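You operate a simulated robot arm through the tools that you are given. There is no shell and no other tool.

You are at the controls of a simulated two-armed robot. One attempt, no reset.

JOB
Pick up the bolted orange base with one hand, pass it to the other hand and put it on the top of the roller bench. Set down upright: bolted orange base.

Only the result counts: the job must be done as asked and must still hold three seconds after the hand-in. Knocking over, shifting, dropping, spilling or breaking anything else fails it.

ROBOT AND FRAMES
Two 6-joint arms with two-finger grippers on one trunk, on a base that drives. Base frame: it is fixed to the floor where the robot stands at the start and does not move with it; the origin is under the middle of the robot, x ahead of it, y to its left, z up. Readings come in m, rad, newtons and seconds.
The left shoulder is at the start at [0.061, 0.143, 0.85], the right one opposite. With the tool pointing down near the work surface each hand reaches from about 0.1 to 0.68 m from the robot's upright axis, wherever it stands, measured 20 degrees to its own side. Places, roughly: bolted orange base [1.75, -3.5, 1]; top of the roller bench [-1.4, -0.3, 0.9]. Payload 2.45 kg a hand.
Tool frame (each hand has its own): the origin (TCP) lies between the finger pads and is the grasp point; the fingertips stand 0.026 m ahead of it; z points along the fingers, y is the line along which they close. Largest opening 0.096 m; the body of the gripper starts 0.069 m behind the TCP.
Orientation is that of the tool frame in the base frame, as a unit quaternion [x, y, z, w]. With the fingers straight down and closing along the base's y, the tool's x points along the base's -x, its y along +y and its z along -z.

CONTROLS
- The arms move only by the tool jog_arm. It takes "left_rows", "right_rows" or both (then of equal length, played together; a hand with none holds still); each is a list of rows, each an object of numbers (a shift or turn left out is 0, a gripper value left out holds the last): "tx", "ty", "tz": the shift along the base's x, y, z in m; "wx", "wy", "wz": the turn, a rotation vector about the base's x, y, z in rad; "fingers": the opening in per cent of the stroke, from 0 (shut) to 100 (fully open). In form: [{"tx": .., "ty": .., "tz": .., "wx": .., "wy": .., "wz": .., "fingers": ..}, ...]. A call has 1 to 20 rows; each row shifts and turns the commanded pose from where the row before left it. A row lasts 0.2 s, in which the tool goes at most 0.05 m and 0.15 rad; a call with a longer step from one row to the next is refused whole, and so is a gripper value outside its range. Where a pose cannot be reached the arm comes as near as it can. A force on the tool above 40 N (or 10 N above the force at the start of the call, whichever is more), or a blocked arm, ends the call early, and 0.2 s more pass. Each finger halts on what it meets, pressing with about 43 N; the grip force reading is that of the motor and also rises with nothing between the fingers. The clock runs only during rows and for 0.2 s after the last one: add rows that do not move to give the fingers time. The reply holds the time, the measured pose of the TCP, the force on the tool along the base axes, the opening and the grip force, in the units named above and with some noise, with the torque about the TCP (base axes, N m) and any sound that the robot's microphone picked up.
- Cameras (640 x 400 px; columns grow to the right, rows downward): "scene" is now at [0.1499, -0.0122, 1.4763]; the picture's right is [-0.15, -0.99, 0.00], its down [-0.56, 0.09, -0.82] and it looks along [0.81, -0.13, -0.57] (base axes); focal length 267 px, centre (320, 200). "left" rides on the left gripper at [0.082, -0.003, -0.098] in its tool frame; the picture's right is [0.04, 1.00, 0.00], its down [-0.73, 0.03, -0.68] and it looks along [-0.68, 0.03, 0.73] (tool axes); focal length 256 px, centre (320, 200). "right" rides on the right gripper at [0.082, 0.003, -0.098] in its tool frame; the picture's right is [-0.04, 1.00, 0.00], its down [-0.73, -0.03, -0.68] and it looks along [-0.68, -0.03, 0.73] (tool axes); focal length 256 px, centre (320, 200). There is no depth. A picture from a camera that has moved, and an enlarged one, comes with that camera's place and axes in the base frame and with its lens.
- snapshot(camera): a new picture of that camera. No time passes.
- lift_body(by): slides the trunk up (or, below 0, down) by that many m; the arms and the scene camera ride with it, the base frame stays. It gives what a move gives, with no picture.
- base_move(legs): drives the robot by 1 to 6 legs, each [ahead, turn to the left] in m and rad, along the robot's own axes; the way and the turn of a leg run together, so that a leg with both is an arc; at most 1.5 m and 3.142 rad a leg. The arms and the cameras ride along, it lands a little off, and it stops where it bumps. It gives what a move gives.
- turn_head(pan, tilt): turns the head with the scene camera to pan (to the left, within 1.501 rad either way) and tilt (down, from -0.506 to 1.204), counted from straight ahead of the robot. It gives what a move gives.
- enlarge(camera, box): a new picture of the part [left, top, right, bottom] of that camera's present view, enlarged. No time passes.
- sign_off(): hands the job in; it is judged then, once.

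Nothing tells you exact positions but the pictures and the camera data. Unless the task says otherwise, let go and move clear before handing in.

The tools are called by a JSON object that holds its "fn" and its "kwargs". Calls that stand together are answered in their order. jog_arm: Moves the arms, as the interface text tells. Its arguments: {"type":"object","properties":{"left_rows":{"type":"array","items":{"type":"object","properties":{"tx":{"type":"number"},"ty":{"type":"number"},"tz":{"type":"number"},"wx":{"type":"number"},"wy":{"type":"number"},"wz":{"type":"number"},"fingers":{"type":"number"}}}},"right_rows":{"type":"array","items":{"type":"object","properties":{"tx":{"type":"number"},"ty":{"type":"number"},"tz":{"type":"number"},"wx":{"type":"number"},"wy":{"type":"number"},"wz":{"type":"number"},"fingers":{"type":"number"}}}}},"required":[]} The other tools are called the same way: lift_body (by) slides the trunk up or down; base_move (legs) drives the base; turn_head (pan, tilt) turns the head that bears the scene camera; snapshot (camera) takes a picture; enlarge (camera, box) takes an enlarged picture of a part of a camera's view; sign_off () hands the job in.

At the start:

```text
time: 0.0
left_tool_pos: [0.5312, 0.275, 1.1369]
left_orientation: [0.004, 1.0, 0.0, 0.0]
left_ft_force: [-0.3, 0.2, 0.5]
left_moment: [0.03, -0.01, 0.05]
left_gripper_width: 0.0961
left_finger_force: 0.1
right_tool_pos: [0.4466, -0.2346, 1.1886]
right_orientation: [0.004, 1.0, 0.0, 0.0]
right_ft_force: [-0.1, 0.1, 0.2]
right_moment: [0.0, -0.01, -0.02]
right_gripper_width: 0.0958
right_finger_force: 0.0
trunk travel left (down, up): [-0.475, 0.115]
robot x, y, heading: [0.0013, 0.0021, 0.005]
head pan, tilt: [-0.155, 0.604]
```

scene: 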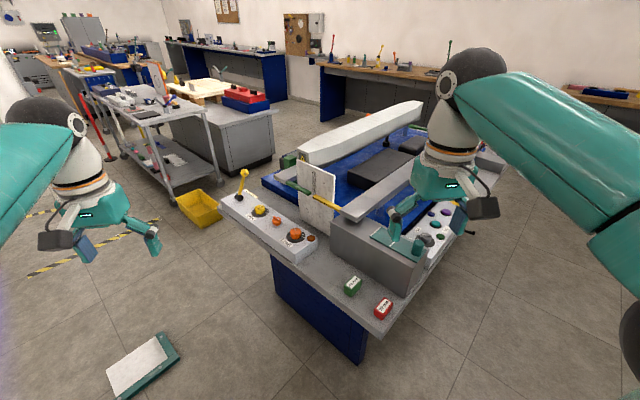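
right: 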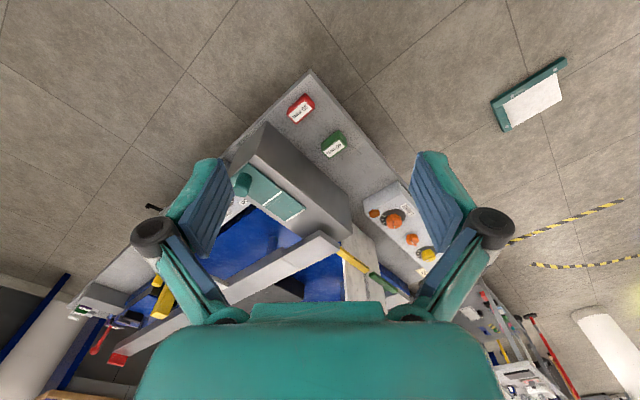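
left: 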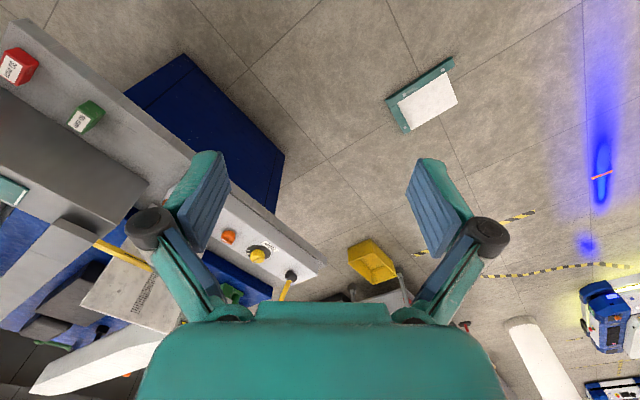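

I see a machine bench right ahead and to the right. The orange base should lie far to my right at about [1.75, -3.5, 1] and the roller bench behind me, so I look around first.

{"fn": "turn_head", "kwargs": {"pan": -1.1, "tilt": 0.3}}

{"fn": "snapshot", "kwargs": {"camera": "scene"}}

{"fn": "turn_head", "kwargs": {"pan": -1.5, "tilt": 0.6}}

{"fn": "snapshot", "kwargs": {"camera": "scene"}}

{"fn": "turn_head", "kwargs": {"pan": 1.5, "tilt": 0.6}}

{"fn": "snapshot", "kwargs": {"camera": "scene"}}

```text
time: 1.2
left_tool_pos: [0.5308, 0.2755, 1.137]
left_orientation: [0.004, 1.0, 0.0, -0.001]
left_ft_force: [-0.3, -1.2, -0.5]
left_moment: [0.0, 0.0, -0.02]
left_gripper_width: 0.0961
left_finger_force: 0.1
right_tool_pos: [0.4477, -0.2365, 1.1888]
right_orientation: [0.004, 1.0, 0.0, -0.001]
right_ft_force: [-0.7, -0.6, -0.5]
right_moment: [-0.03, 0.01, 0.0]
right_gripper_width: 0.0958
right_finger_force: 0.0
trunk travel left (down, up): [-0.475, 0.115]
robot x, y, heading: [0.0007, 0.0024, 0.001]
head pan, tilt: [-1.1, 0.3]
```

```text
taken
camera scene: at [0.1052, -0.0817, 1.5042], right [-0.89, -0.45, 0.0], down [-0.14, 0.26, -0.96], along [0.43, -0.85, -0.3], focal length 267 px, centre (320, 200)
```

scene: 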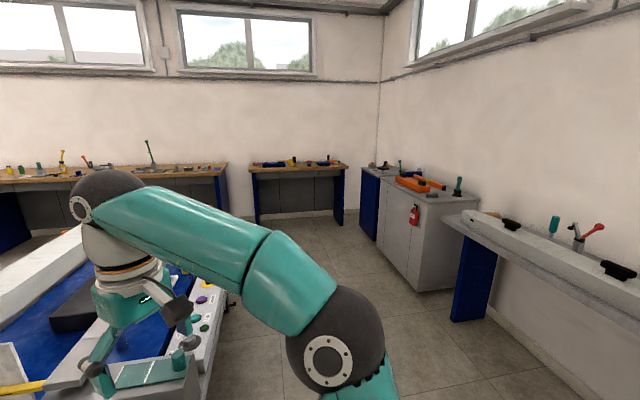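

```text
time: 2.1
left_tool_pos: [0.5307, 0.276, 1.1376]
left_orientation: [0.004, 1.0, 0.0, 0.0]
left_ft_force: [-0.2, 0.2, -0.2]
left_moment: [-0.01, 0.02, 0.01]
left_gripper_width: 0.0963
left_finger_force: 0.0
right_tool_pos: [0.4479, -0.2366, 1.1904]
right_orientation: [0.004, 1.0, 0.0, 0.001]
right_ft_force: [0.2, 0.1, -0.5]
right_moment: [0.02, -0.01, 0.04]
right_gripper_width: 0.096
right_finger_force: 0.0
trunk travel left (down, up): [-0.475, 0.115]
robot x, y, heading: [-0.0008, 0.0006, -0.002]
head pan, tilt: [-1.499, 0.6]
```

```text
taken
camera scene: at [0.0691, -0.0867, 1.4768], right [-1.0, -0.07, 0.0], down [-0.04, 0.56, -0.83], along [0.06, -0.82, -0.56], focal length 267 px, centre (320, 200)
```

scene: 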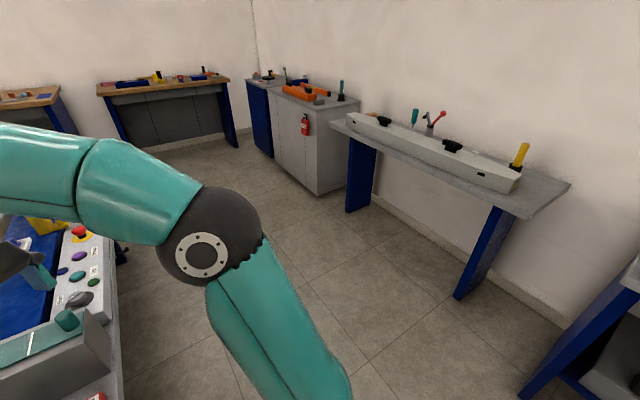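

```text
time: 4.7
left_tool_pos: [0.5302, 0.2755, 1.137]
left_orientation: [0.004, 1.0, 0.0, 0.001]
left_ft_force: [-0.1, -0.5, -0.3]
left_moment: [0.0, -0.02, 0.01]
left_gripper_width: 0.0962
left_finger_force: 0.0
right_tool_pos: [0.448, -0.236, 1.1893]
right_orientation: [0.005, 1.0, -0.001, 0.0]
right_ft_force: [0.4, -0.1, -0.7]
right_moment: [0.03, 0.0, 0.02]
right_gripper_width: 0.0962
right_finger_force: 0.2
trunk travel left (down, up): [-0.475, 0.115]
robot x, y, heading: [0.0004, 0.0003, 0.004]
head pan, tilt: [1.499, 0.6]
```

```text
taken
camera scene: at [0.0691, 0.0897, 1.4767], right [1.0, -0.07, 0.0], down [-0.04, -0.56, -0.83], along [0.06, 0.82, -0.56], focal length 267 px, centre (320, 200)
```

scene: 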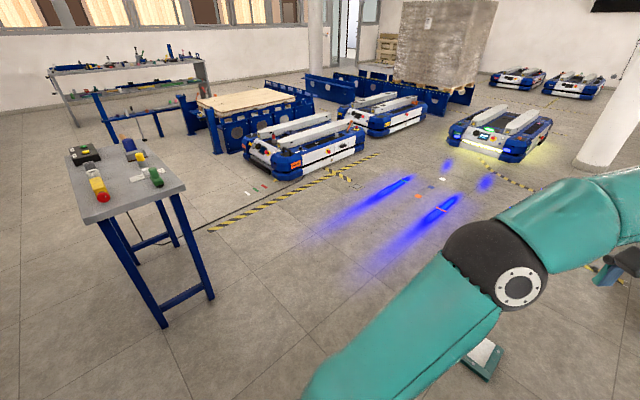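

The orange thing sits on a grey cabinet in the far corner. I look at it enlarged, and also look back at the right rear.

{"fn": "turn_head", "kwargs": {"pan": -1.15, "tilt": 0.3}}

{"fn": "enlarge", "kwargs": {"camera": "scene", "box": [330, 140, 490, 240]}}

{"fn": "turn_head", "kwargs": {"pan": -1.5, "tilt": 1.1}}

{"fn": "snapshot", "kwargs": {"camera": "scene"}}

{"fn": "turn_head", "kwargs": {"pan": -0.5, "tilt": 0.9}}

{"fn": "snapshot", "kwargs": {"camera": "scene"}}

```text
time: 7.1
left_tool_pos: [0.5307, 0.2753, 1.1375]
left_orientation: [0.004, 1.0, 0.0, -0.001]
left_ft_force: [0.6, -0.7, 0.0]
left_moment: [-0.01, 0.0, 0.01]
left_gripper_width: 0.0961
left_finger_force: 0.1
right_tool_pos: [0.4485, -0.2357, 1.1894]
right_orientation: [0.005, 1.0, -0.001, 0.0]
right_ft_force: [0.0, 0.8, -0.4]
right_moment: [0.0, 0.02, 0.03]
right_gripper_width: 0.0958
right_finger_force: 0.0
trunk travel left (down, up): [-0.475, 0.115]
robot x, y, heading: [0.0004, -0.0026, 0.005]
head pan, tilt: [-1.15, 0.3]
```

```text
4.00 times, centred on (410, 190) of scene
camera zoom: at [0.1009, -0.0837, 1.5042], right [-0.91, -0.41, 0.0], down [-0.12, 0.27, -0.96], along [0.39, -0.87, -0.3], focal length 1068 px, centre (-40, 240)
```

zoom: 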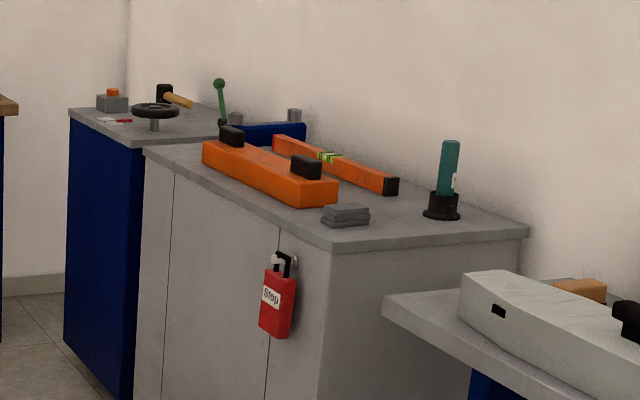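

```text
time: 8.2
left_tool_pos: [0.5305, 0.2752, 1.1369]
left_orientation: [0.004, 1.0, 0.001, 0.0]
left_ft_force: [0.0, -1.3, -0.2]
left_moment: [0.0, 0.01, -0.03]
left_gripper_width: 0.096
left_finger_force: 0.0
right_tool_pos: [0.4481, -0.2351, 1.1893]
right_orientation: [0.005, 1.0, 0.0, 0.001]
right_ft_force: [1.1, -0.5, 0.9]
right_moment: [-0.01, 0.03, -0.01]
right_gripper_width: 0.0959
right_finger_force: 0.0
trunk travel left (down, up): [-0.475, 0.115]
robot x, y, heading: [0.0006, 0.0034, 0.003]
head pan, tilt: [-1.499, 1.1]
```

```text
taken
camera scene: at [0.0672, -0.0615, 1.4382], right [-1.0, -0.07, 0.0], down [-0.06, 0.89, -0.45], along [0.03, -0.45, -0.89], focal length 267 px, centre (320, 200)
```

scene: 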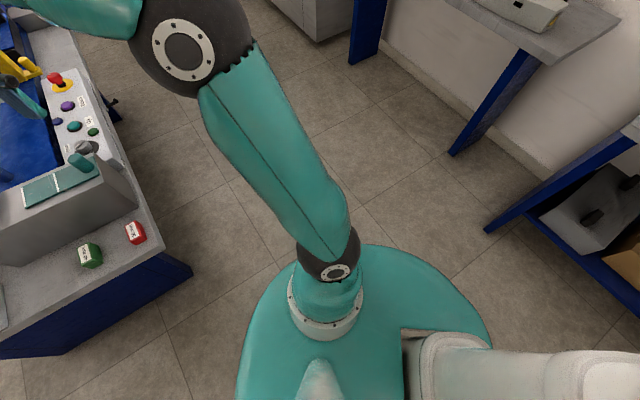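

```text
time: 9.5
left_tool_pos: [0.5305, 0.2767, 1.137]
left_orientation: [0.004, 1.0, 0.0, 0.001]
left_ft_force: [-0.4, 0.1, -0.2]
left_moment: [-0.05, 0.02, -0.01]
left_gripper_width: 0.096
left_finger_force: 0.1
right_tool_pos: [0.4481, -0.2359, 1.1891]
right_orientation: [0.004, 1.0, 0.0, 0.001]
right_ft_force: [0.3, -0.1, 0.0]
right_moment: [-0.01, -0.05, 0.02]
right_gripper_width: 0.0962
right_finger_force: 0.1
trunk travel left (down, up): [-0.475, 0.115]
robot x, y, heading: [0.0009, 0.0008, -0.003]
head pan, tilt: [-0.499, 0.901]
```

```text
taken
camera scene: at [0.1289, -0.0347, 1.4519], right [-0.48, -0.88, 0.0], down [-0.69, 0.38, -0.62], along [0.54, -0.3, -0.78], focal length 267 px, centre (320, 200)
```

scene: 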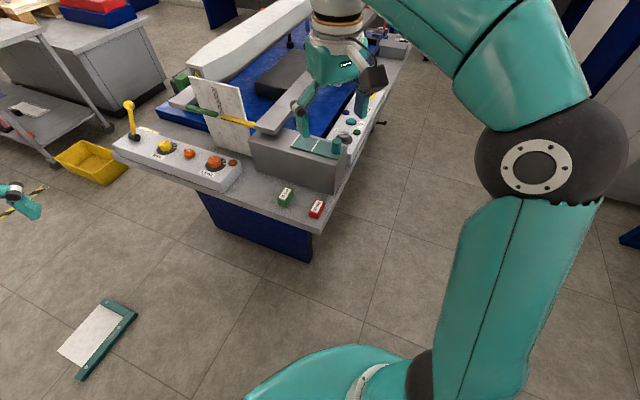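

The orange block on the near cabinet does not match the stated rough place; that place falls on the wooden-topped bench in the far corner. I look there enlarged.

{"fn": "turn_head", "kwargs": {"pan": -1.1, "tilt": 0.3}}

{"fn": "enlarge", "kwargs": {"camera": "scene", "box": [240, 135, 368, 215]}}

{"fn": "enlarge", "kwargs": {"camera": "scene", "box": [295, 145, 359, 185]}}

{"fn": "enlarge", "kwargs": {"camera": "scene", "box": [0, 130, 240, 280]}}

```text
time: 10.5
left_tool_pos: [0.5294, 0.2767, 1.1368]
left_orientation: [0.004, 1.0, 0.0, 0.0]
left_ft_force: [-0.2, 0.8, 0.2]
left_moment: [0.05, 0.01, 0.01]
left_gripper_width: 0.0962
left_finger_force: 0.0
right_tool_pos: [0.4479, -0.2352, 1.1895]
right_orientation: [0.004, 1.0, 0.0, -0.001]
right_ft_force: [0.7, -0.6, -1.2]
right_moment: [0.04, 0.01, -0.01]
right_gripper_width: 0.0959
right_finger_force: 0.0
trunk travel left (down, up): [-0.475, 0.115]
robot x, y, heading: [-0.0002, -0.001, -0.0]
head pan, tilt: [-1.1, 0.3]
```

```text
5.00 times, centred on (304, 175) of scene
camera zoom: at [0.1052, -0.0817, 1.5041], right [-0.89, -0.45, 0.0], down [-0.14, 0.26, -0.95], along [0.43, -0.85, -0.3], focal length 1335 px, centre (400, 325)
```

zoom: 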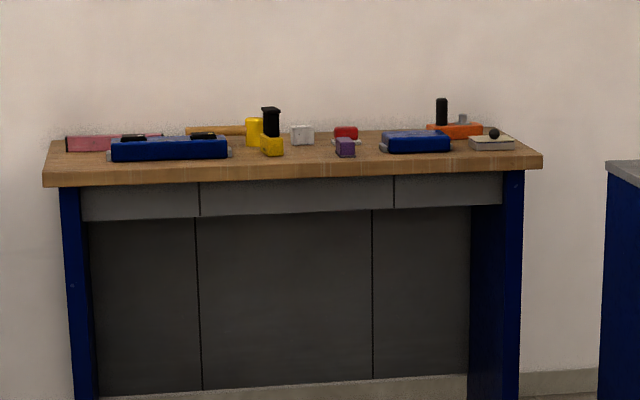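

```text
10.00 times, centred on (327, 165) of scene
camera zoom: at [0.1052, -0.0817, 1.5041], right [-0.89, -0.45, 0.0], down [-0.14, 0.26, -0.95], along [0.43, -0.85, -0.3], focal length 2670 px, centre (250, 550)
```

zoom: 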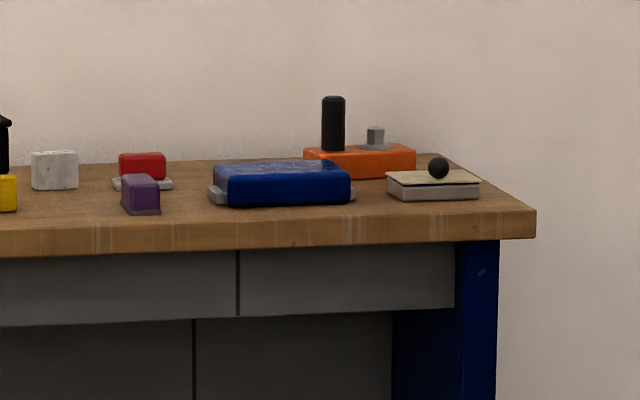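

```text
2.67 times, centred on (120, 205) of scene
camera zoom: at [0.1052, -0.0817, 1.5041], right [-0.89, -0.45, 0.0], down [-0.14, 0.26, -0.95], along [0.43, -0.85, -0.3], focal length 712 px, centre (853, 187)
```

zoom: 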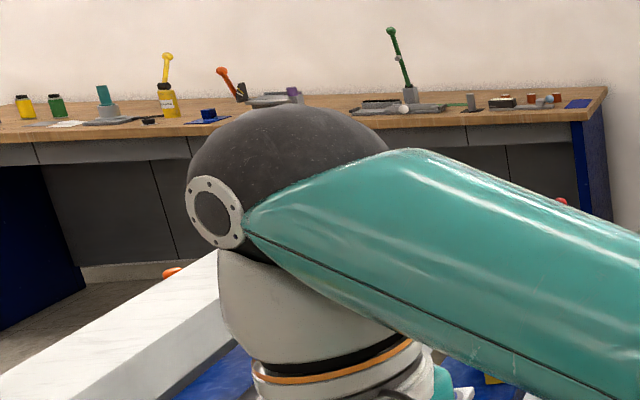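

The target is the orange block with a black post and a bolt on it, at the back right of the wooden-topped bench (about [1.6, -3.3]). The bench faces me at a heading of about -50°, with an open corridor leading to it. I raise the trunk and drive along the corridor.

{"fn": "lift_body", "kwargs": {"by": 0.11}}

{"fn": "base_move", "kwargs": {"legs": [[0, -1.5], [0.9, 0], [0, 0.62]]}}

{"fn": "turn_head", "kwargs": {"pan": 0, "tilt": 0.4}}

{"fn": "snapshot", "kwargs": {"camera": "scene"}}

```text
time: 11.9
left_tool_pos: [0.5311, 0.276, 1.2465]
left_orientation: [0.004, 1.0, -0.001, 0.0]
left_ft_force: [0.3, 0.5, 0.2]
left_moment: [0.02, -0.01, 0.03]
left_gripper_width: 0.096
left_finger_force: 0.0
right_tool_pos: [0.4495, -0.2356, 1.3001]
right_orientation: [0.003, 1.0, -0.001, -0.001]
right_ft_force: [0.4, -0.3, 0.2]
right_moment: [-0.01, 0.01, -0.02]
right_gripper_width: 0.0962
right_finger_force: 0.1
trunk travel left (down, up): [-0.585, 0.005]
robot x, y, heading: [0.0013, -0.0007, -0.004]
head pan, tilt: [-1.1, 0.3]
```

```text
time: 15.4
left_tool_pos: [0.4523, -0.3839, 1.2498]
left_orientation: [0.559, 0.829, 0.003, 0.0]
left_ft_force: [-0.5, -0.6, -1.5]
left_moment: [0.08, -0.13, -0.01]
left_gripper_width: 0.0959
left_finger_force: 0.2
right_tool_pos: [-0.0526, -0.5002, 1.2982]
right_orientation: [0.56, 0.829, 0.002, 0.002]
right_ft_force: [-1.6, -0.7, -0.2]
right_moment: [0.04, -0.14, 0.03]
right_gripper_width: 0.096
right_finger_force: 0.1
trunk travel left (down, up): [-0.585, 0.005]
robot x, y, heading: [0.0497, 0.0289, -1.169]
head pan, tilt: [-1.1, 0.3]
stopped in leg 1: the robot was blocked; the commanded pose is now the measured one
```

```text
time: 16.7
left_tool_pos: [0.4588, -0.3814, 1.2486]
left_orientation: [0.559, 0.829, 0.0, 0.0]
left_ft_force: [0.4, -0.6, -0.2]
left_moment: [-0.01, 0.02, -0.01]
left_gripper_width: 0.0959
left_finger_force: 0.0
right_tool_pos: [-0.0461, -0.499, 1.2996]
right_orientation: [0.559, 0.829, 0.001, 0.0]
right_ft_force: [-0.2, 0.6, 0.1]
right_moment: [-0.02, 0.0, 0.03]
right_gripper_width: 0.0959
right_finger_force: 0.1
trunk travel left (down, up): [-0.585, 0.005]
robot x, y, heading: [0.0459, 0.0268, -1.17]
head pan, tilt: [0.0, 0.4]
```

```text
taken
camera scene: at [0.1084, -0.1142, 1.6049], right [-0.92, -0.39, 0.0], down [-0.15, 0.36, -0.92], along [0.36, -0.85, -0.39], focal length 267 px, centre (320, 200)
```

scene: 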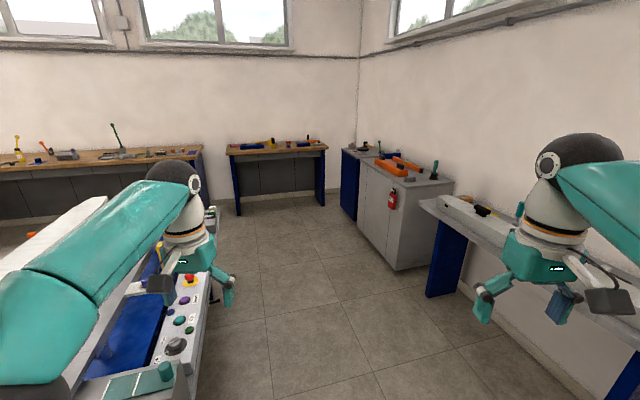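

The base was blocked partway through the turn. I look down around the base to see what it touched.

{"fn": "turn_head", "kwargs": {"pan": 0.9, "tilt": 1.2}}

{"fn": "snapshot", "kwargs": {"camera": "scene"}}

{"fn": "turn_head", "kwargs": {"pan": -1.5, "tilt": 1.1}}

{"fn": "snapshot", "kwargs": {"camera": "scene"}}

{"fn": "turn_head", "kwargs": {"pan": -1.5, "tilt": 0.5}}

{"fn": "snapshot", "kwargs": {"camera": "scene"}}

{"fn": "turn_head", "kwargs": {"pan": 1.5, "tilt": 0.9}}

{"fn": "snapshot", "kwargs": {"camera": "scene"}}

```text
time: 17.9
left_tool_pos: [0.4584, -0.3806, 1.2474]
left_orientation: [0.56, 0.829, 0.001, 0.0]
left_ft_force: [-0.5, 0.5, 0.3]
left_moment: [0.02, 0.01, -0.02]
left_gripper_width: 0.0962
left_finger_force: 0.0
right_tool_pos: [-0.0471, -0.5018, 1.2995]
right_orientation: [0.56, 0.829, 0.001, 0.001]
right_ft_force: [0.8, 0.0, 0.1]
right_moment: [-0.03, 0.03, -0.04]
right_gripper_width: 0.0964
right_finger_force: 0.0
trunk travel left (down, up): [-0.585, 0.005]
robot x, y, heading: [0.046, 0.0308, -1.17]
head pan, tilt: [0.901, 1.201]
```

```text
taken
camera scene: at [0.1266, -0.0437, 1.5422], right [-0.27, -0.96, 0.0], down [-0.9, 0.25, -0.36], along [0.35, -0.1, -0.93], focal length 267 px, centre (320, 200)
```

scene: 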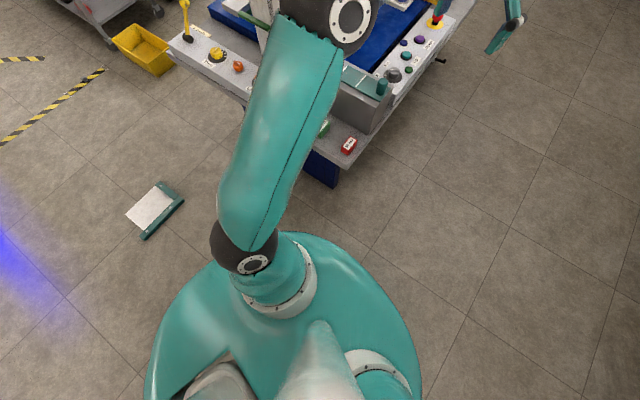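

```text
time: 20.1
left_tool_pos: [0.4596, -0.381, 1.2482]
left_orientation: [0.559, 0.829, 0.001, -0.001]
left_ft_force: [-0.2, 0.5, 0.3]
left_moment: [-0.02, -0.02, 0.0]
left_gripper_width: 0.0959
left_finger_force: 0.0
right_tool_pos: [-0.0468, -0.4997, 1.3]
right_orientation: [0.559, 0.829, 0.001, 0.0]
right_ft_force: [0.3, -0.1, -0.2]
right_moment: [0.0, 0.02, 0.0]
right_gripper_width: 0.096
right_finger_force: 0.0
trunk travel left (down, up): [-0.585, 0.005]
robot x, y, heading: [0.0468, 0.0237, -1.169]
head pan, tilt: [-1.499, 1.1]
```

```text
taken
camera scene: at [0.0165, -0.0574, 1.5481], right [-0.45, 0.89, 0.0], down [0.79, 0.41, -0.45], along [-0.4, -0.21, -0.89], focal length 267 px, centre (320, 200)
```

scene: 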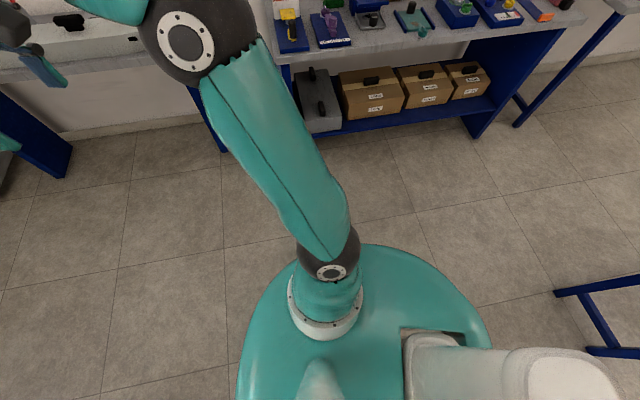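

```text
time: 21.1
left_tool_pos: [0.458, -0.3811, 1.2487]
left_orientation: [0.56, 0.829, 0.0, 0.0]
left_ft_force: [0.6, -0.4, 0.1]
left_moment: [0.01, 0.02, 0.03]
left_gripper_width: 0.096
left_finger_force: 0.0
right_tool_pos: [-0.0464, -0.4985, 1.2998]
right_orientation: [0.559, 0.829, 0.001, 0.001]
right_ft_force: [0.0, -0.1, 0.1]
right_moment: [0.0, 0.03, -0.01]
right_gripper_width: 0.096
right_finger_force: 0.1
trunk travel left (down, up): [-0.585, 0.005]
robot x, y, heading: [0.0488, 0.0269, -1.17]
head pan, tilt: [-1.499, 0.499]
```

```text
taken
camera scene: at [-0.0083, -0.0701, 1.5957], right [-0.45, 0.89, 0.0], down [0.43, 0.22, -0.88], along [-0.78, -0.4, -0.48], focal length 267 px, centre (320, 200)
```

scene: 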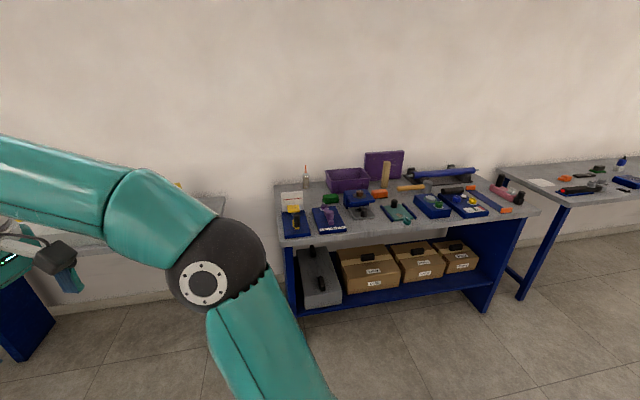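

```text
time: 23.7
left_tool_pos: [0.4582, -0.3808, 1.2482]
left_orientation: [0.56, 0.829, 0.001, 0.0]
left_ft_force: [-0.3, -0.2, -0.4]
left_moment: [-0.05, 0.02, 0.0]
left_gripper_width: 0.0959
left_finger_force: 0.1
right_tool_pos: [-0.0459, -0.4992, 1.2999]
right_orientation: [0.559, 0.829, 0.001, 0.0]
right_ft_force: [-0.6, -0.7, 0.2]
right_moment: [-0.02, 0.01, 0.0]
right_gripper_width: 0.096
right_finger_force: 0.0
trunk travel left (down, up): [-0.585, 0.005]
robot x, y, heading: [0.0438, 0.0232, -1.172]
head pan, tilt: [1.499, 0.901]
```

```text
taken
camera scene: at [0.1442, -0.0044, 1.562], right [0.32, -0.95, 0.0], down [-0.74, -0.25, -0.62], along [0.59, 0.2, -0.78], focal length 267 px, centre (320, 200)
```

scene: 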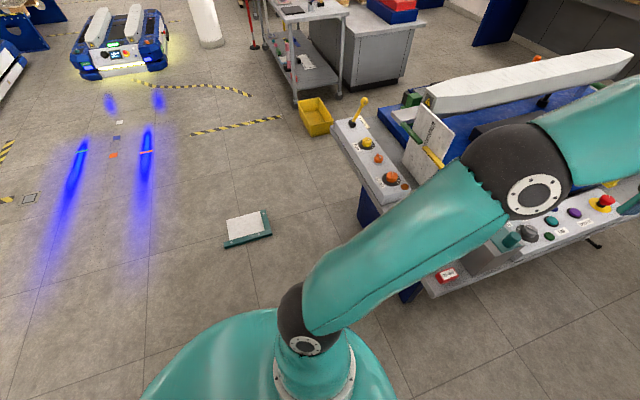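

Nothing obvious touches the robot and the forces read near zero. I try a small further turn and watch what happens.

{"fn": "base_move", "kwargs": {"legs": [[0, -0.1]]}}

```text
time: 24.6
left_tool_pos: [0.416, -0.4194, 1.2475]
left_orientation: [0.601, 0.8, 0.001, 0.001]
left_ft_force: [0.3, 0.9, 0.2]
left_moment: [-0.01, -0.02, 0.02]
left_gripper_width: 0.0961
left_finger_force: 0.0
right_tool_pos: [-0.0986, -0.487, 1.2979]
right_orientation: [0.6, 0.8, 0.001, 0.0]
right_ft_force: [0.3, 0.6, 0.7]
right_moment: [0.0, 0.01, 0.0]
right_gripper_width: 0.096
right_finger_force: 0.0
trunk travel left (down, up): [-0.585, 0.005]
robot x, y, heading: [0.0492, 0.0279, -1.269]
head pan, tilt: [1.499, 0.901]
```

The small turn went through cleanly, so I carry on turning and then drive down the corridor.

{"fn": "base_move", "kwargs": {"legs": [[0, -0.3]]}}

{"fn": "base_move", "kwargs": {"legs": [[0.4, 0]]}}

{"fn": "turn_head", "kwargs": {"pan": 0, "tilt": 0.4}}

{"fn": "snapshot", "kwargs": {"camera": "scene"}}

```text
time: 26.1
left_tool_pos: [0.2684, -0.5051, 1.2483]
left_orientation: [0.711, 0.703, 0.0, 0.001]
left_ft_force: [-0.1, -0.1, -0.1]
left_moment: [0.02, 0.03, 0.0]
left_gripper_width: 0.0963
left_finger_force: 0.1
right_tool_pos: [-0.2424, -0.4213, 1.3002]
right_orientation: [0.711, 0.703, 0.001, 0.001]
right_ft_force: [-0.5, 0.0, 0.9]
right_moment: [-0.02, 0.03, 0.0]
right_gripper_width: 0.0958
right_finger_force: 0.0
trunk travel left (down, up): [-0.585, 0.005]
robot x, y, heading: [0.0636, 0.0275, -1.564]
head pan, tilt: [1.499, 0.901]
```

```text
time: 28.6
left_tool_pos: [0.2674, -0.8982, 1.248]
left_orientation: [0.713, 0.702, 0.001, -0.001]
left_ft_force: [-0.8, -0.7, 0.2]
left_moment: [0.04, 0.01, -0.01]
left_gripper_width: 0.0961
left_finger_force: 0.0
right_tool_pos: [-0.2431, -0.8102, 1.3007]
right_orientation: [0.713, 0.701, 0.001, 0.0]
right_ft_force: [-0.1, -0.5, 0.2]
right_moment: [0.02, -0.01, -0.01]
right_gripper_width: 0.0958
right_finger_force: 0.0
trunk travel left (down, up): [-0.585, 0.005]
robot x, y, heading: [0.0651, -0.3637, -1.574]
head pan, tilt: [1.499, 0.901]
```

```text
time: 30.2
left_tool_pos: [0.2662, -0.8969, 1.2487]
left_orientation: [0.712, 0.702, 0.001, 0.0]
left_ft_force: [0.0, -0.7, -0.4]
left_moment: [0.04, 0.01, 0.05]
left_gripper_width: 0.0958
left_finger_force: 0.0
right_tool_pos: [-0.2437, -0.8097, 1.3016]
right_orientation: [0.713, 0.701, 0.0, 0.001]
right_ft_force: [-0.6, 1.1, 0.5]
right_moment: [-0.02, 0.02, 0.01]
right_gripper_width: 0.096
right_finger_force: 0.2
trunk travel left (down, up): [-0.585, 0.005]
robot x, y, heading: [0.0645, -0.3623, -1.572]
head pan, tilt: [0.0, 0.4]
```

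```text
taken
camera scene: at [0.0672, -0.5137, 1.6049], right [-1.0, 0.0, 0.0], down [0.0, 0.39, -0.92], along [0.0, -0.92, -0.39], focal length 267 px, centre (320, 200)
```

scene: 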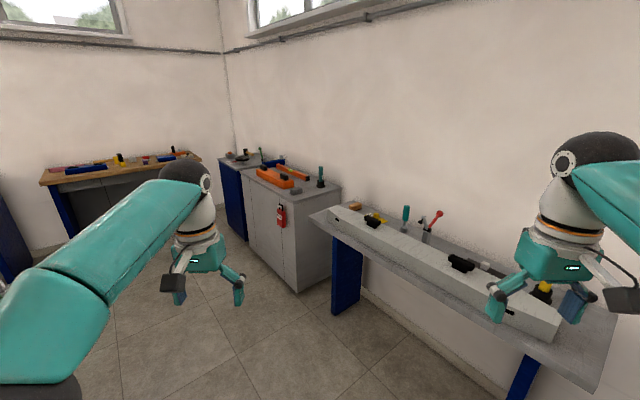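

The way ahead is clear. I move on toward the middle of the corridor, turn to the bench and advance.

{"fn": "base_move", "kwargs": {"legs": [[0.5, 0], [0, 0.69]]}}

{"fn": "base_move", "kwargs": {"legs": [[1.2, 0]]}}

{"fn": "snapshot", "kwargs": {"camera": "scene"}}

```text
time: 35.3
left_tool_pos: [0.5623, -1.156, 1.2485]
left_orientation: [0.432, 0.902, 0.001, -0.001]
left_ft_force: [0.3, -0.4, -0.6]
left_moment: [0.01, 0.02, 0.0]
left_gripper_width: 0.0957
left_finger_force: 0.1
right_tool_pos: [0.1148, -1.4156, 1.3015]
right_orientation: [0.431, 0.902, 0.001, -0.001]
right_ft_force: [-0.5, -0.2, 1.0]
right_moment: [0.01, -0.01, 0.02]
right_gripper_width: 0.0964
right_finger_force: 0.1
trunk travel left (down, up): [-0.585, 0.005]
robot x, y, heading: [0.038, -0.8985, -0.883]
head pan, tilt: [0.0, 0.4]
```

```text
time: 41.5
left_tool_pos: [1.309, -2.1125, 1.2482]
left_orientation: [0.441, 0.897, 0.0, -0.001]
left_ft_force: [0.6, -0.1, -0.1]
left_moment: [0.03, 0.02, 0.03]
left_gripper_width: 0.096
left_finger_force: 0.0
right_tool_pos: [0.8569, -2.3613, 1.3032]
right_orientation: [0.442, 0.897, 0.001, 0.0]
right_ft_force: [0.3, -1.1, 0.9]
right_moment: [0.03, 0.01, 0.0]
right_gripper_width: 0.0961
right_finger_force: 0.1
trunk travel left (down, up): [-0.585, 0.005]
robot x, y, heading: [0.7933, -1.8355, -0.906]
head pan, tilt: [0.0, 0.4]
```

```text
taken
camera scene: at [0.8909, -1.9582, 1.6049], right [-0.79, -0.61, 0.0], down [-0.24, 0.31, -0.92], along [0.57, -0.73, -0.39], focal length 267 px, centre (320, 200)
```

scene: 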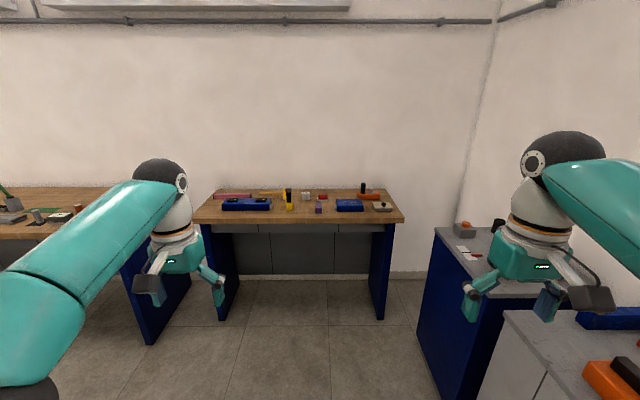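

The bench is straight ahead. I enlarge the target for size and position.

{"fn": "enlarge", "kwargs": {"camera": "scene", "box": [325, 170, 421, 230]}}

{"fn": "enlarge", "kwargs": {"camera": "scene", "box": [180, 160, 436, 320]}}

```text
6.67 times, centred on (373, 200) of scene
camera zoom: at [0.8909, -1.9582, 1.6049], right [-0.79, -0.61, 0.0], down [-0.24, 0.31, -0.92], along [0.57, -0.73, -0.39], focal length 1780 px, centre (-33, 200)
```

zoom: 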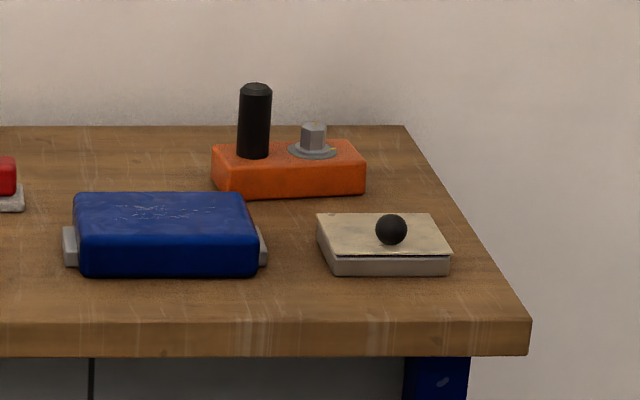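

```text
2.50 times, centred on (308, 240) of scene
camera zoom: at [0.8909, -1.9582, 1.6049], right [-0.79, -0.61, 0.0], down [-0.24, 0.31, -0.92], along [0.57, -0.73, -0.39], focal length 668 px, centre (350, 100)
```

zoom: 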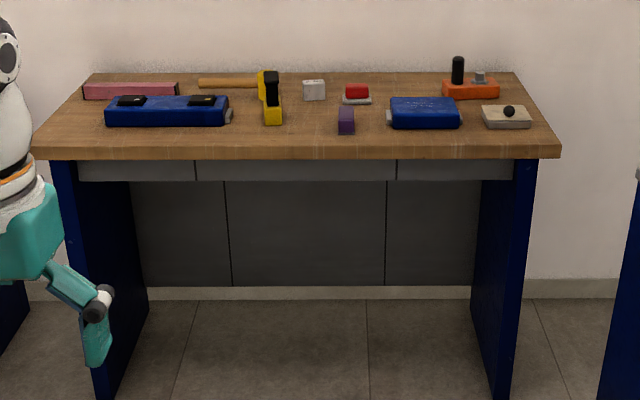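

The target block is about 14 x 6.5 x 3.5 cm, with a black post near its left end and a bolt on the right; the post stands about 0.31 m behind the bench front. My plan is to grip the post with the left hand (fingers tilted forward), hand the block over to the right hand in free space, then place it with the right. I drive nearer, shifting a bit to the right.

{"fn": "base_move", "kwargs": {"legs": [[0, -0.2], [0.9, 0], [0, 0.2]]}}

{"fn": "turn_head", "kwargs": {"pan": 0, "tilt": 0.7}}

{"fn": "snapshot", "kwargs": {"camera": "scene"}}

```text
time: 47.9
left_tool_pos: [1.7062, -2.9125, 1.2493]
left_orientation: [0.444, 0.896, 0.0, 0.0]
left_ft_force: [-0.2, 0.0, -0.1]
left_moment: [-0.03, 0.01, -0.01]
left_gripper_width: 0.0964
left_finger_force: 0.0
right_tool_pos: [1.2506, -3.1593, 1.3023]
right_orientation: [0.444, 0.896, 0.002, 0.001]
right_ft_force: [0.5, 0.3, 0.4]
right_moment: [-0.01, 0.02, 0.02]
right_gripper_width: 0.096
right_finger_force: 0.0
trunk travel left (down, up): [-0.585, 0.005]
robot x, y, heading: [1.1868, -2.6419, -0.912]
head pan, tilt: [0.0, 0.4]
```

```text
time: 48.7
left_tool_pos: [1.7069, -2.9129, 1.2512]
left_orientation: [0.444, 0.896, -0.001, 0.0]
left_ft_force: [0.7, 0.7, 0.0]
left_moment: [-0.03, -0.01, 0.01]
left_gripper_width: 0.096
left_finger_force: 0.1
right_tool_pos: [1.252, -3.1597, 1.3032]
right_orientation: [0.443, 0.896, 0.0, 0.001]
right_ft_force: [0.0, 0.0, 0.2]
right_moment: [-0.01, 0.01, 0.01]
right_gripper_width: 0.0962
right_finger_force: 0.0
trunk travel left (down, up): [-0.585, 0.005]
robot x, y, heading: [1.1858, -2.6414, -0.914]
head pan, tilt: [0.0, 0.7]
```

```text
taken
camera scene: at [1.2775, -2.7553, 1.5781], right [-0.79, -0.61, 0.0], down [-0.39, 0.51, -0.77], along [0.47, -0.61, -0.64], focal length 267 px, centre (320, 200)
```

scene: 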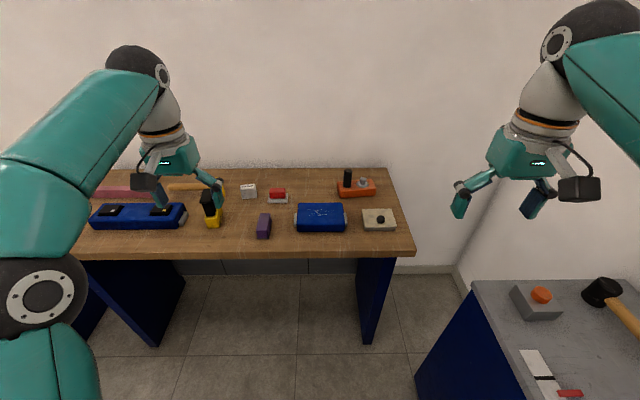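

I'm about 0.65 m from the front edge now. I enlarge the target for triangulation.

{"fn": "enlarge", "kwargs": {"camera": "scene", "box": [326, 160, 422, 220]}}

{"fn": "enlarge", "kwargs": {"camera": "scene", "box": [280, 160, 440, 260]}}

```text
6.67 times, centred on (374, 190) of scene
camera zoom: at [1.2775, -2.7553, 1.5781], right [-0.79, -0.61, 0.0], down [-0.39, 0.51, -0.77], along [0.47, -0.61, -0.64], focal length 1780 px, centre (-40, 267)
```

zoom: 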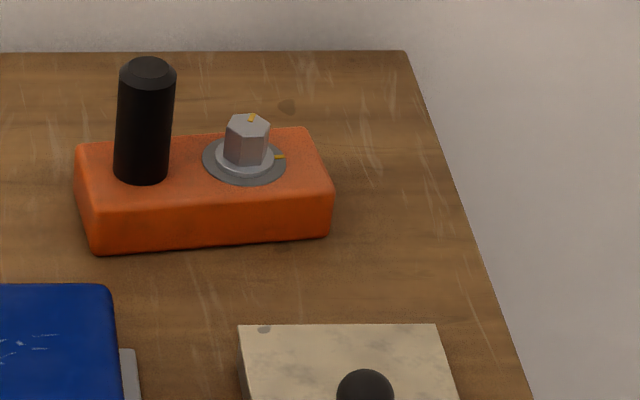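

```text
4.00 times, centred on (360, 210) of scene
camera zoom: at [1.2775, -2.7553, 1.5781], right [-0.79, -0.61, 0.0], down [-0.39, 0.51, -0.77], along [0.47, -0.61, -0.64], focal length 1068 px, centre (160, 160)
```

zoom: 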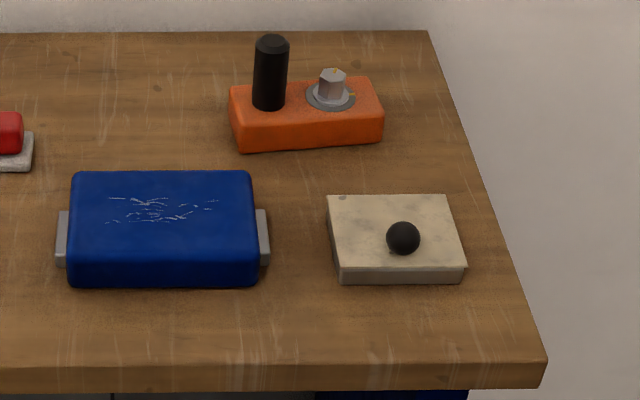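

Table top is at z ≈ 0.885; the post is 33 mm wide, spans z 0.92–0.99, and stands about 1.02 m ahead and 0.11 m right of my axis. I turn slightly right and move in so the left hand gets it comfortably.

{"fn": "base_move", "kwargs": {"legs": [[0, -0.2], [0.33, 0]]}}

{"fn": "turn_head", "kwargs": {"pan": 0.1, "tilt": 0.8}}

{"fn": "snapshot", "kwargs": {"camera": "scene"}}

```text
time: 51.8
left_tool_pos: [1.7947, -3.3177, 1.2499]
left_orientation: [0.531, 0.847, -0.001, -0.001]
left_ft_force: [1.0, -0.6, 0.4]
left_moment: [0.04, 0.03, 0.02]
left_gripper_width: 0.0963
left_finger_force: 0.0
right_tool_pos: [1.2991, -3.469, 1.3027]
right_orientation: [0.53, 0.848, 0.001, -0.001]
right_ft_force: [-0.4, 0.1, -0.8]
right_moment: [0.02, 0.01, 0.01]
right_gripper_width: 0.0962
right_finger_force: 0.1
trunk travel left (down, up): [-0.585, 0.005]
robot x, y, heading: [1.3371, -2.9471, -1.109]
head pan, tilt: [0.0, 0.7]
```

```text
time: 52.4
left_tool_pos: [1.7939, -3.3162, 1.2509]
left_orientation: [0.53, 0.848, 0.0, 0.0]
left_ft_force: [0.6, -0.9, 0.7]
left_moment: [0.01, -0.05, -0.03]
left_gripper_width: 0.0961
left_finger_force: 0.0
right_tool_pos: [1.2995, -3.4678, 1.3027]
right_orientation: [0.531, 0.847, 0.001, 0.001]
right_ft_force: [-0.1, 0.4, 0.1]
right_moment: [-0.02, 0.0, -0.06]
right_gripper_width: 0.0961
right_finger_force: 0.0
trunk travel left (down, up): [-0.585, 0.005]
robot x, y, heading: [1.3368, -2.9477, -1.112]
head pan, tilt: [0.099, 0.799]
```

```text
taken
camera scene: at [1.4069, -3.0701, 1.5698], right [-0.85, -0.53, 0.0], down [-0.38, 0.61, -0.7], along [0.37, -0.59, -0.72], focal length 267 px, centre (320, 200)
```

scene: 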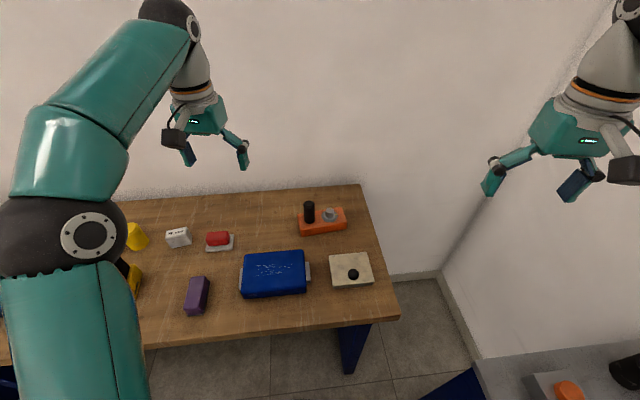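

Distances look good for a tilted left-hand grasp. I enlarge once more to confirm the post's position from here.

{"fn": "enlarge", "kwargs": {"camera": "scene", "box": [280, 180, 376, 240]}}

{"fn": "snapshot", "kwargs": {"camera": "left"}}

```text
6.67 times, centred on (328, 210) of scene
camera zoom: at [1.4069, -3.0701, 1.5698], right [-0.85, -0.53, 0.0], down [-0.38, 0.61, -0.7], along [0.37, -0.59, -0.72], focal length 1780 px, centre (267, 133)
```

zoom: 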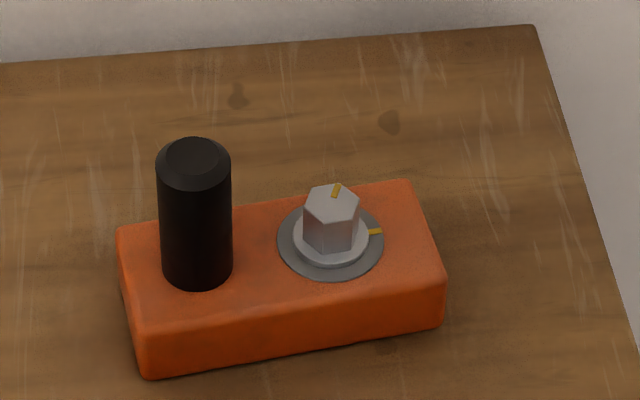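

```text
taken
camera left: at [1.756, -3.2443, 1.3489], right [0.88, 0.47, 0.0], down [0.35, -0.65, 0.68], along [0.32, -0.6, -0.73], focal length 256 px, centre (320, 200)
```

left: 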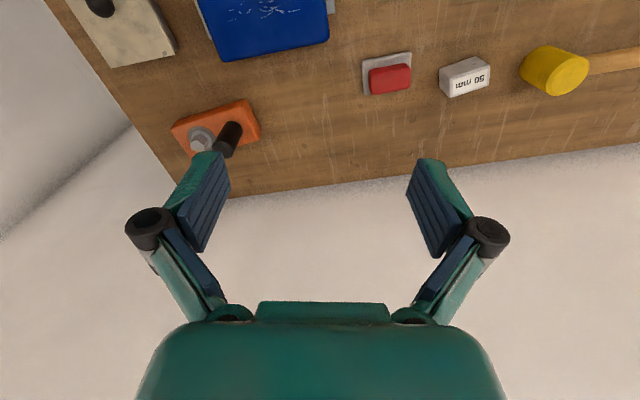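

The second view agrees: post axis at (1.722, -3.515), top z 0.995. I now yaw the left hand to the block's axis, tilt it 45° forward and go to a pre-grasp point above and in front of the post.

{"fn": "jog_arm", "kwargs": {"left_rows": [{"wz": 0.1013, "fingers": 60}, {"wz": 0.1013}, {"wz": 0.1013}, {"wx": -0.0946, "wy": -0.0905}, {"wx": -0.0946, "wy": -0.0905}, {"wx": -0.0946, "wy": -0.0905}, {"wx": -0.0946, "wy": -0.0905}, {"wx": -0.0946, "wy": -0.0905}, {"wx": -0.0946, "wy": -0.0905}, {}, {"tx": -0.0217, "ty": -0.023, "tz": -0.033}, {"tx": -0.0217, "ty": -0.023, "tz": -0.033}, {"tx": -0.0217, "ty": -0.023, "tz": -0.033}, {"tx": -0.0217, "ty": -0.023, "tz": -0.033}, {}]}}

{"fn": "snapshot", "kwargs": {"camera": "scene"}}

{"fn": "snapshot", "kwargs": {"camera": "left"}}

```text
time: 55.6
left_tool_pos: [1.7067, -3.4059, 1.1196]
left_orientation: [0.366, 0.849, -0.15, 0.352]
left_ft_force: [-0.6, 0.3, 0.0]
left_moment: [-0.05, -0.03, 0.01]
left_gripper_width: 0.0574
left_finger_force: 0.1
right_tool_pos: [1.2984, -3.4676, 1.3026]
right_orientation: [0.53, 0.848, 0.001, 0.0]
right_ft_force: [-0.4, -0.4, -0.8]
right_moment: [-0.01, 0.02, -0.01]
right_gripper_width: 0.0958
right_finger_force: 0.1
trunk travel left (down, up): [-0.585, 0.005]
robot x, y, heading: [1.3362, -2.9522, -1.11]
head pan, tilt: [0.099, 0.799]
```

```text
taken
camera scene: at [1.4068, -3.0689, 1.5699], right [-0.85, -0.53, 0.0], down [-0.38, 0.61, -0.7], along [0.37, -0.59, -0.72], focal length 267 px, centre (320, 200)
```

scene: 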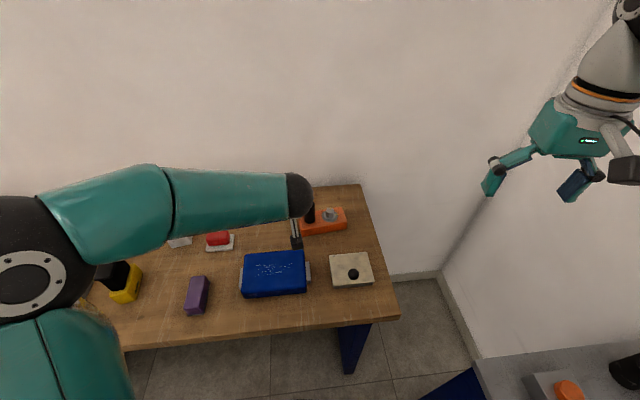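

```text
taken
camera left: at [1.6173, -3.3164, 1.1316], right [0.71, 0.71, -0.02], down [0.04, -0.01, 1.0], along [0.71, -0.71, -0.04], focal length 256 px, centre (320, 200)
```

left: 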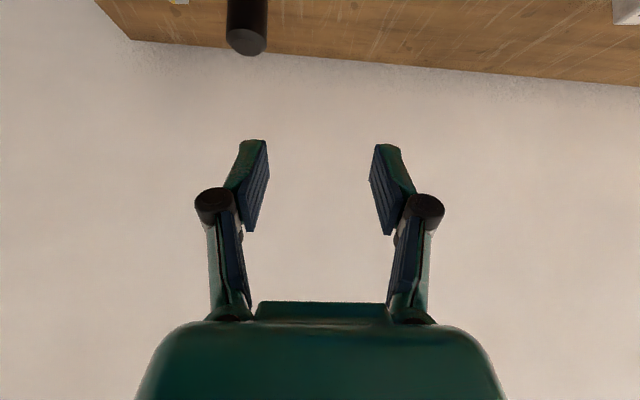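

The hand camera confirms my post estimate within a few mm. I move to the pre-grasp point and check it.

{"fn": "jog_arm", "kwargs": {"left_rows": [{"tx": -0.0219, "ty": -0.024, "tz": -0.035}, {"tx": -0.0218, "ty": -0.024, "tz": -0.035}, {}, {}]}}

{"fn": "snapshot", "kwargs": {"camera": "left"}}

{"fn": "enlarge", "kwargs": {"camera": "scene", "box": [220, 130, 412, 250]}}

```text
time: 56.6
left_tool_pos: [1.6595, -3.4552, 1.0478]
left_orientation: [0.366, 0.848, -0.149, 0.353]
left_ft_force: [0.1, 0.5, -0.4]
left_moment: [0.04, -0.01, 0.0]
left_gripper_width: 0.0576
left_finger_force: 0.0
right_tool_pos: [1.2982, -3.4685, 1.3025]
right_orientation: [0.531, 0.848, 0.001, 0.001]
right_ft_force: [0.5, 0.5, -0.1]
right_moment: [-0.01, -0.02, 0.02]
right_gripper_width: 0.096
right_finger_force: 0.0
trunk travel left (down, up): [-0.585, 0.005]
robot x, y, heading: [1.3357, -2.9499, -1.108]
head pan, tilt: [0.099, 0.799]
```

```text
taken
camera left: at [1.5701, -3.3661, 1.0595], right [0.71, 0.71, -0.02], down [0.04, -0.01, 1.0], along [0.71, -0.71, -0.04], focal length 256 px, centre (320, 200)
```

left: 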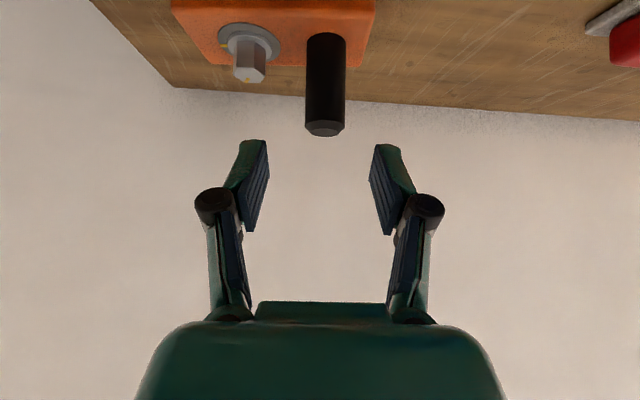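

```text
3.33 times, centred on (316, 190) of scene
camera zoom: at [1.4066, -3.0707, 1.5698], right [-0.85, -0.53, 0.0], down [-0.38, 0.61, -0.7], along [0.37, -0.59, -0.72], focal length 890 px, centre (333, 233)
```

zoom: 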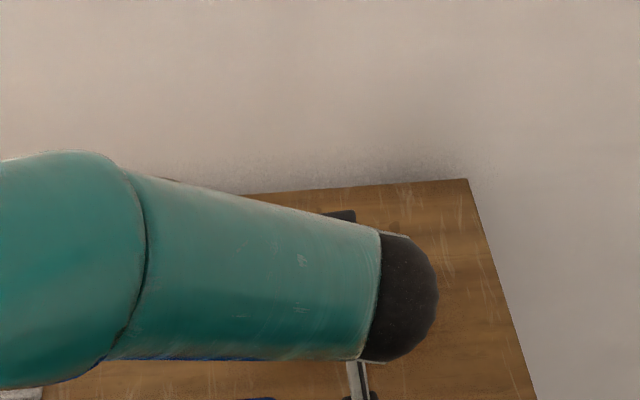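

The post is centred between the open fingers. I approach along the tool axis and close.

{"fn": "jog_arm", "kwargs": {"left_rows": [{"tx": 0.0156, "ty": -0.015, "tz": -0.0207}, {"tx": 0.0156, "ty": -0.015, "tz": -0.0207}, {"tx": 0.0156, "ty": -0.015, "tz": -0.0207}, {"tx": 0.0157, "ty": -0.0148, "tz": -0.0209}, {}]}}

{"fn": "snapshot", "kwargs": {"camera": "left"}}

```text
time: 57.8
left_tool_pos: [1.7237, -3.5137, 0.9642]
left_orientation: [0.366, 0.848, -0.148, 0.353]
left_ft_force: [0.2, 0.5, 0.8]
left_moment: [0.0, 0.0, 0.03]
left_gripper_width: 0.0577
left_finger_force: 0.1
right_tool_pos: [1.2987, -3.4672, 1.3027]
right_orientation: [0.53, 0.848, 0.0, 0.001]
right_ft_force: [0.7, -0.2, -0.6]
right_moment: [0.0, -0.01, 0.02]
right_gripper_width: 0.096
right_finger_force: 0.0
trunk travel left (down, up): [-0.585, 0.005]
robot x, y, heading: [1.3333, -2.9504, -1.107]
head pan, tilt: [0.099, 0.799]
```

```text
taken
camera left: at [1.6338, -3.4235, 0.9764], right [0.71, 0.71, -0.02], down [0.04, -0.01, 1.0], along [0.71, -0.71, -0.04], focal length 256 px, centre (320, 200)
```

left: 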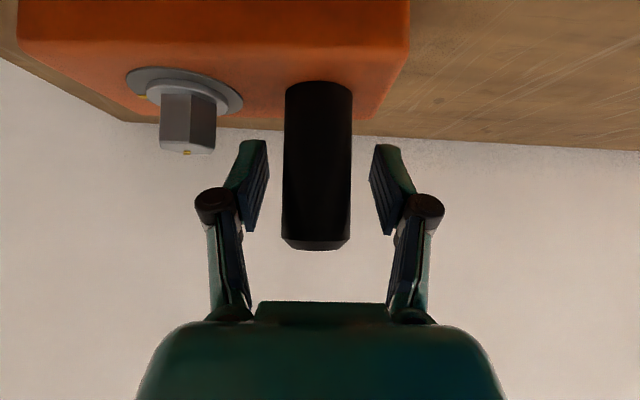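

The post sits right between the pads. I close the fingers.

{"fn": "jog_arm", "kwargs": {"left_rows": [{"fingers": 0}, {}, {}, {}, {}]}}

```text
time: 59.0
left_tool_pos: [1.7234, -3.5134, 0.964]
left_orientation: [0.366, 0.848, -0.149, 0.352]
left_ft_force: [-1.2, 0.2, 0.3]
left_moment: [0.0, 0.01, -0.07]
left_gripper_width: 0.032
left_finger_force: 42.7
right_tool_pos: [1.2978, -3.4693, 1.3024]
right_orientation: [0.531, 0.848, 0.001, 0.001]
right_ft_force: [-0.5, -0.3, -0.5]
right_moment: [0.01, -0.01, -0.03]
right_gripper_width: 0.096
right_finger_force: 0.1
trunk travel left (down, up): [-0.585, 0.005]
robot x, y, heading: [1.3337, -2.9481, -1.108]
head pan, tilt: [0.099, 0.799]
```

Gripped at 32 mm with 43 N. I lift slowly and look.

{"fn": "jog_arm", "kwargs": {"left_rows": [{"tz": 0.005}, {"tz": 0.01}, {"tz": 0.02}, {"tz": 0.03}, {"tz": 0.03}, {}]}}

{"fn": "snapshot", "kwargs": {"camera": "left"}}

{"fn": "snapshot", "kwargs": {"camera": "scene"}}

```text
time: 60.4
left_tool_pos: [1.7242, -3.5163, 1.0604]
left_orientation: [0.366, 0.848, -0.148, 0.352]
left_ft_force: [-0.1, -0.9, -4.0]
left_moment: [0.09, -0.06, 0.04]
left_gripper_width: 0.0322
left_finger_force: 42.6
right_tool_pos: [1.2989, -3.4689, 1.3023]
right_orientation: [0.531, 0.847, 0.001, 0.0]
right_ft_force: [0.0, 0.9, -0.3]
right_moment: [0.04, 0.03, -0.02]
right_gripper_width: 0.096
right_finger_force: 0.1
trunk travel left (down, up): [-0.585, 0.005]
robot x, y, heading: [1.3362, -2.9522, -1.113]
head pan, tilt: [0.099, 0.799]
```

```text
taken
camera left: at [1.6346, -3.4266, 1.0725], right [0.71, 0.71, -0.02], down [0.04, -0.01, 1.0], along [0.71, -0.71, -0.04], focal length 256 px, centre (320, 200)
```

left: 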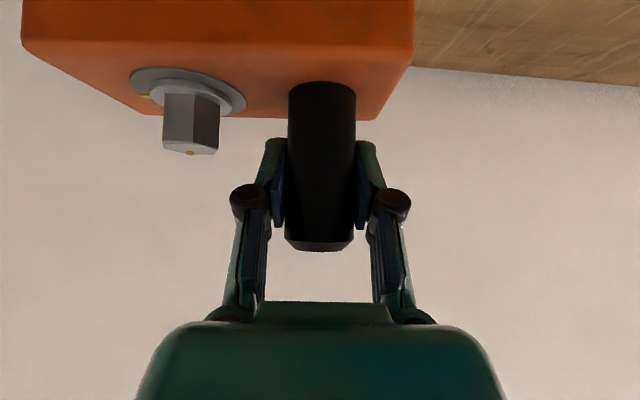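

```text
taken
camera scene: at [1.4073, -3.0711, 1.5697], right [-0.85, -0.53, 0.0], down [-0.38, 0.61, -0.7], along [0.37, -0.59, -0.72], focal length 267 px, centre (320, 200)
```

scene: 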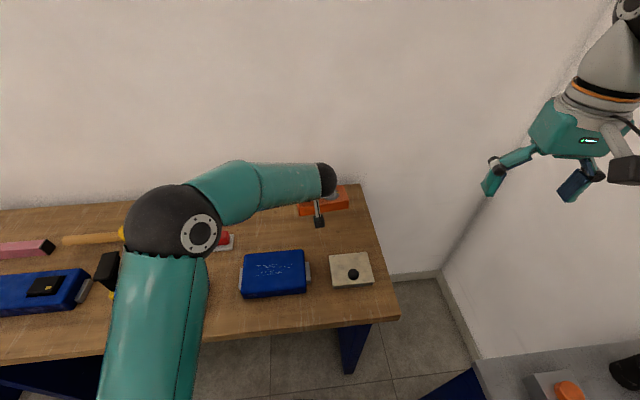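

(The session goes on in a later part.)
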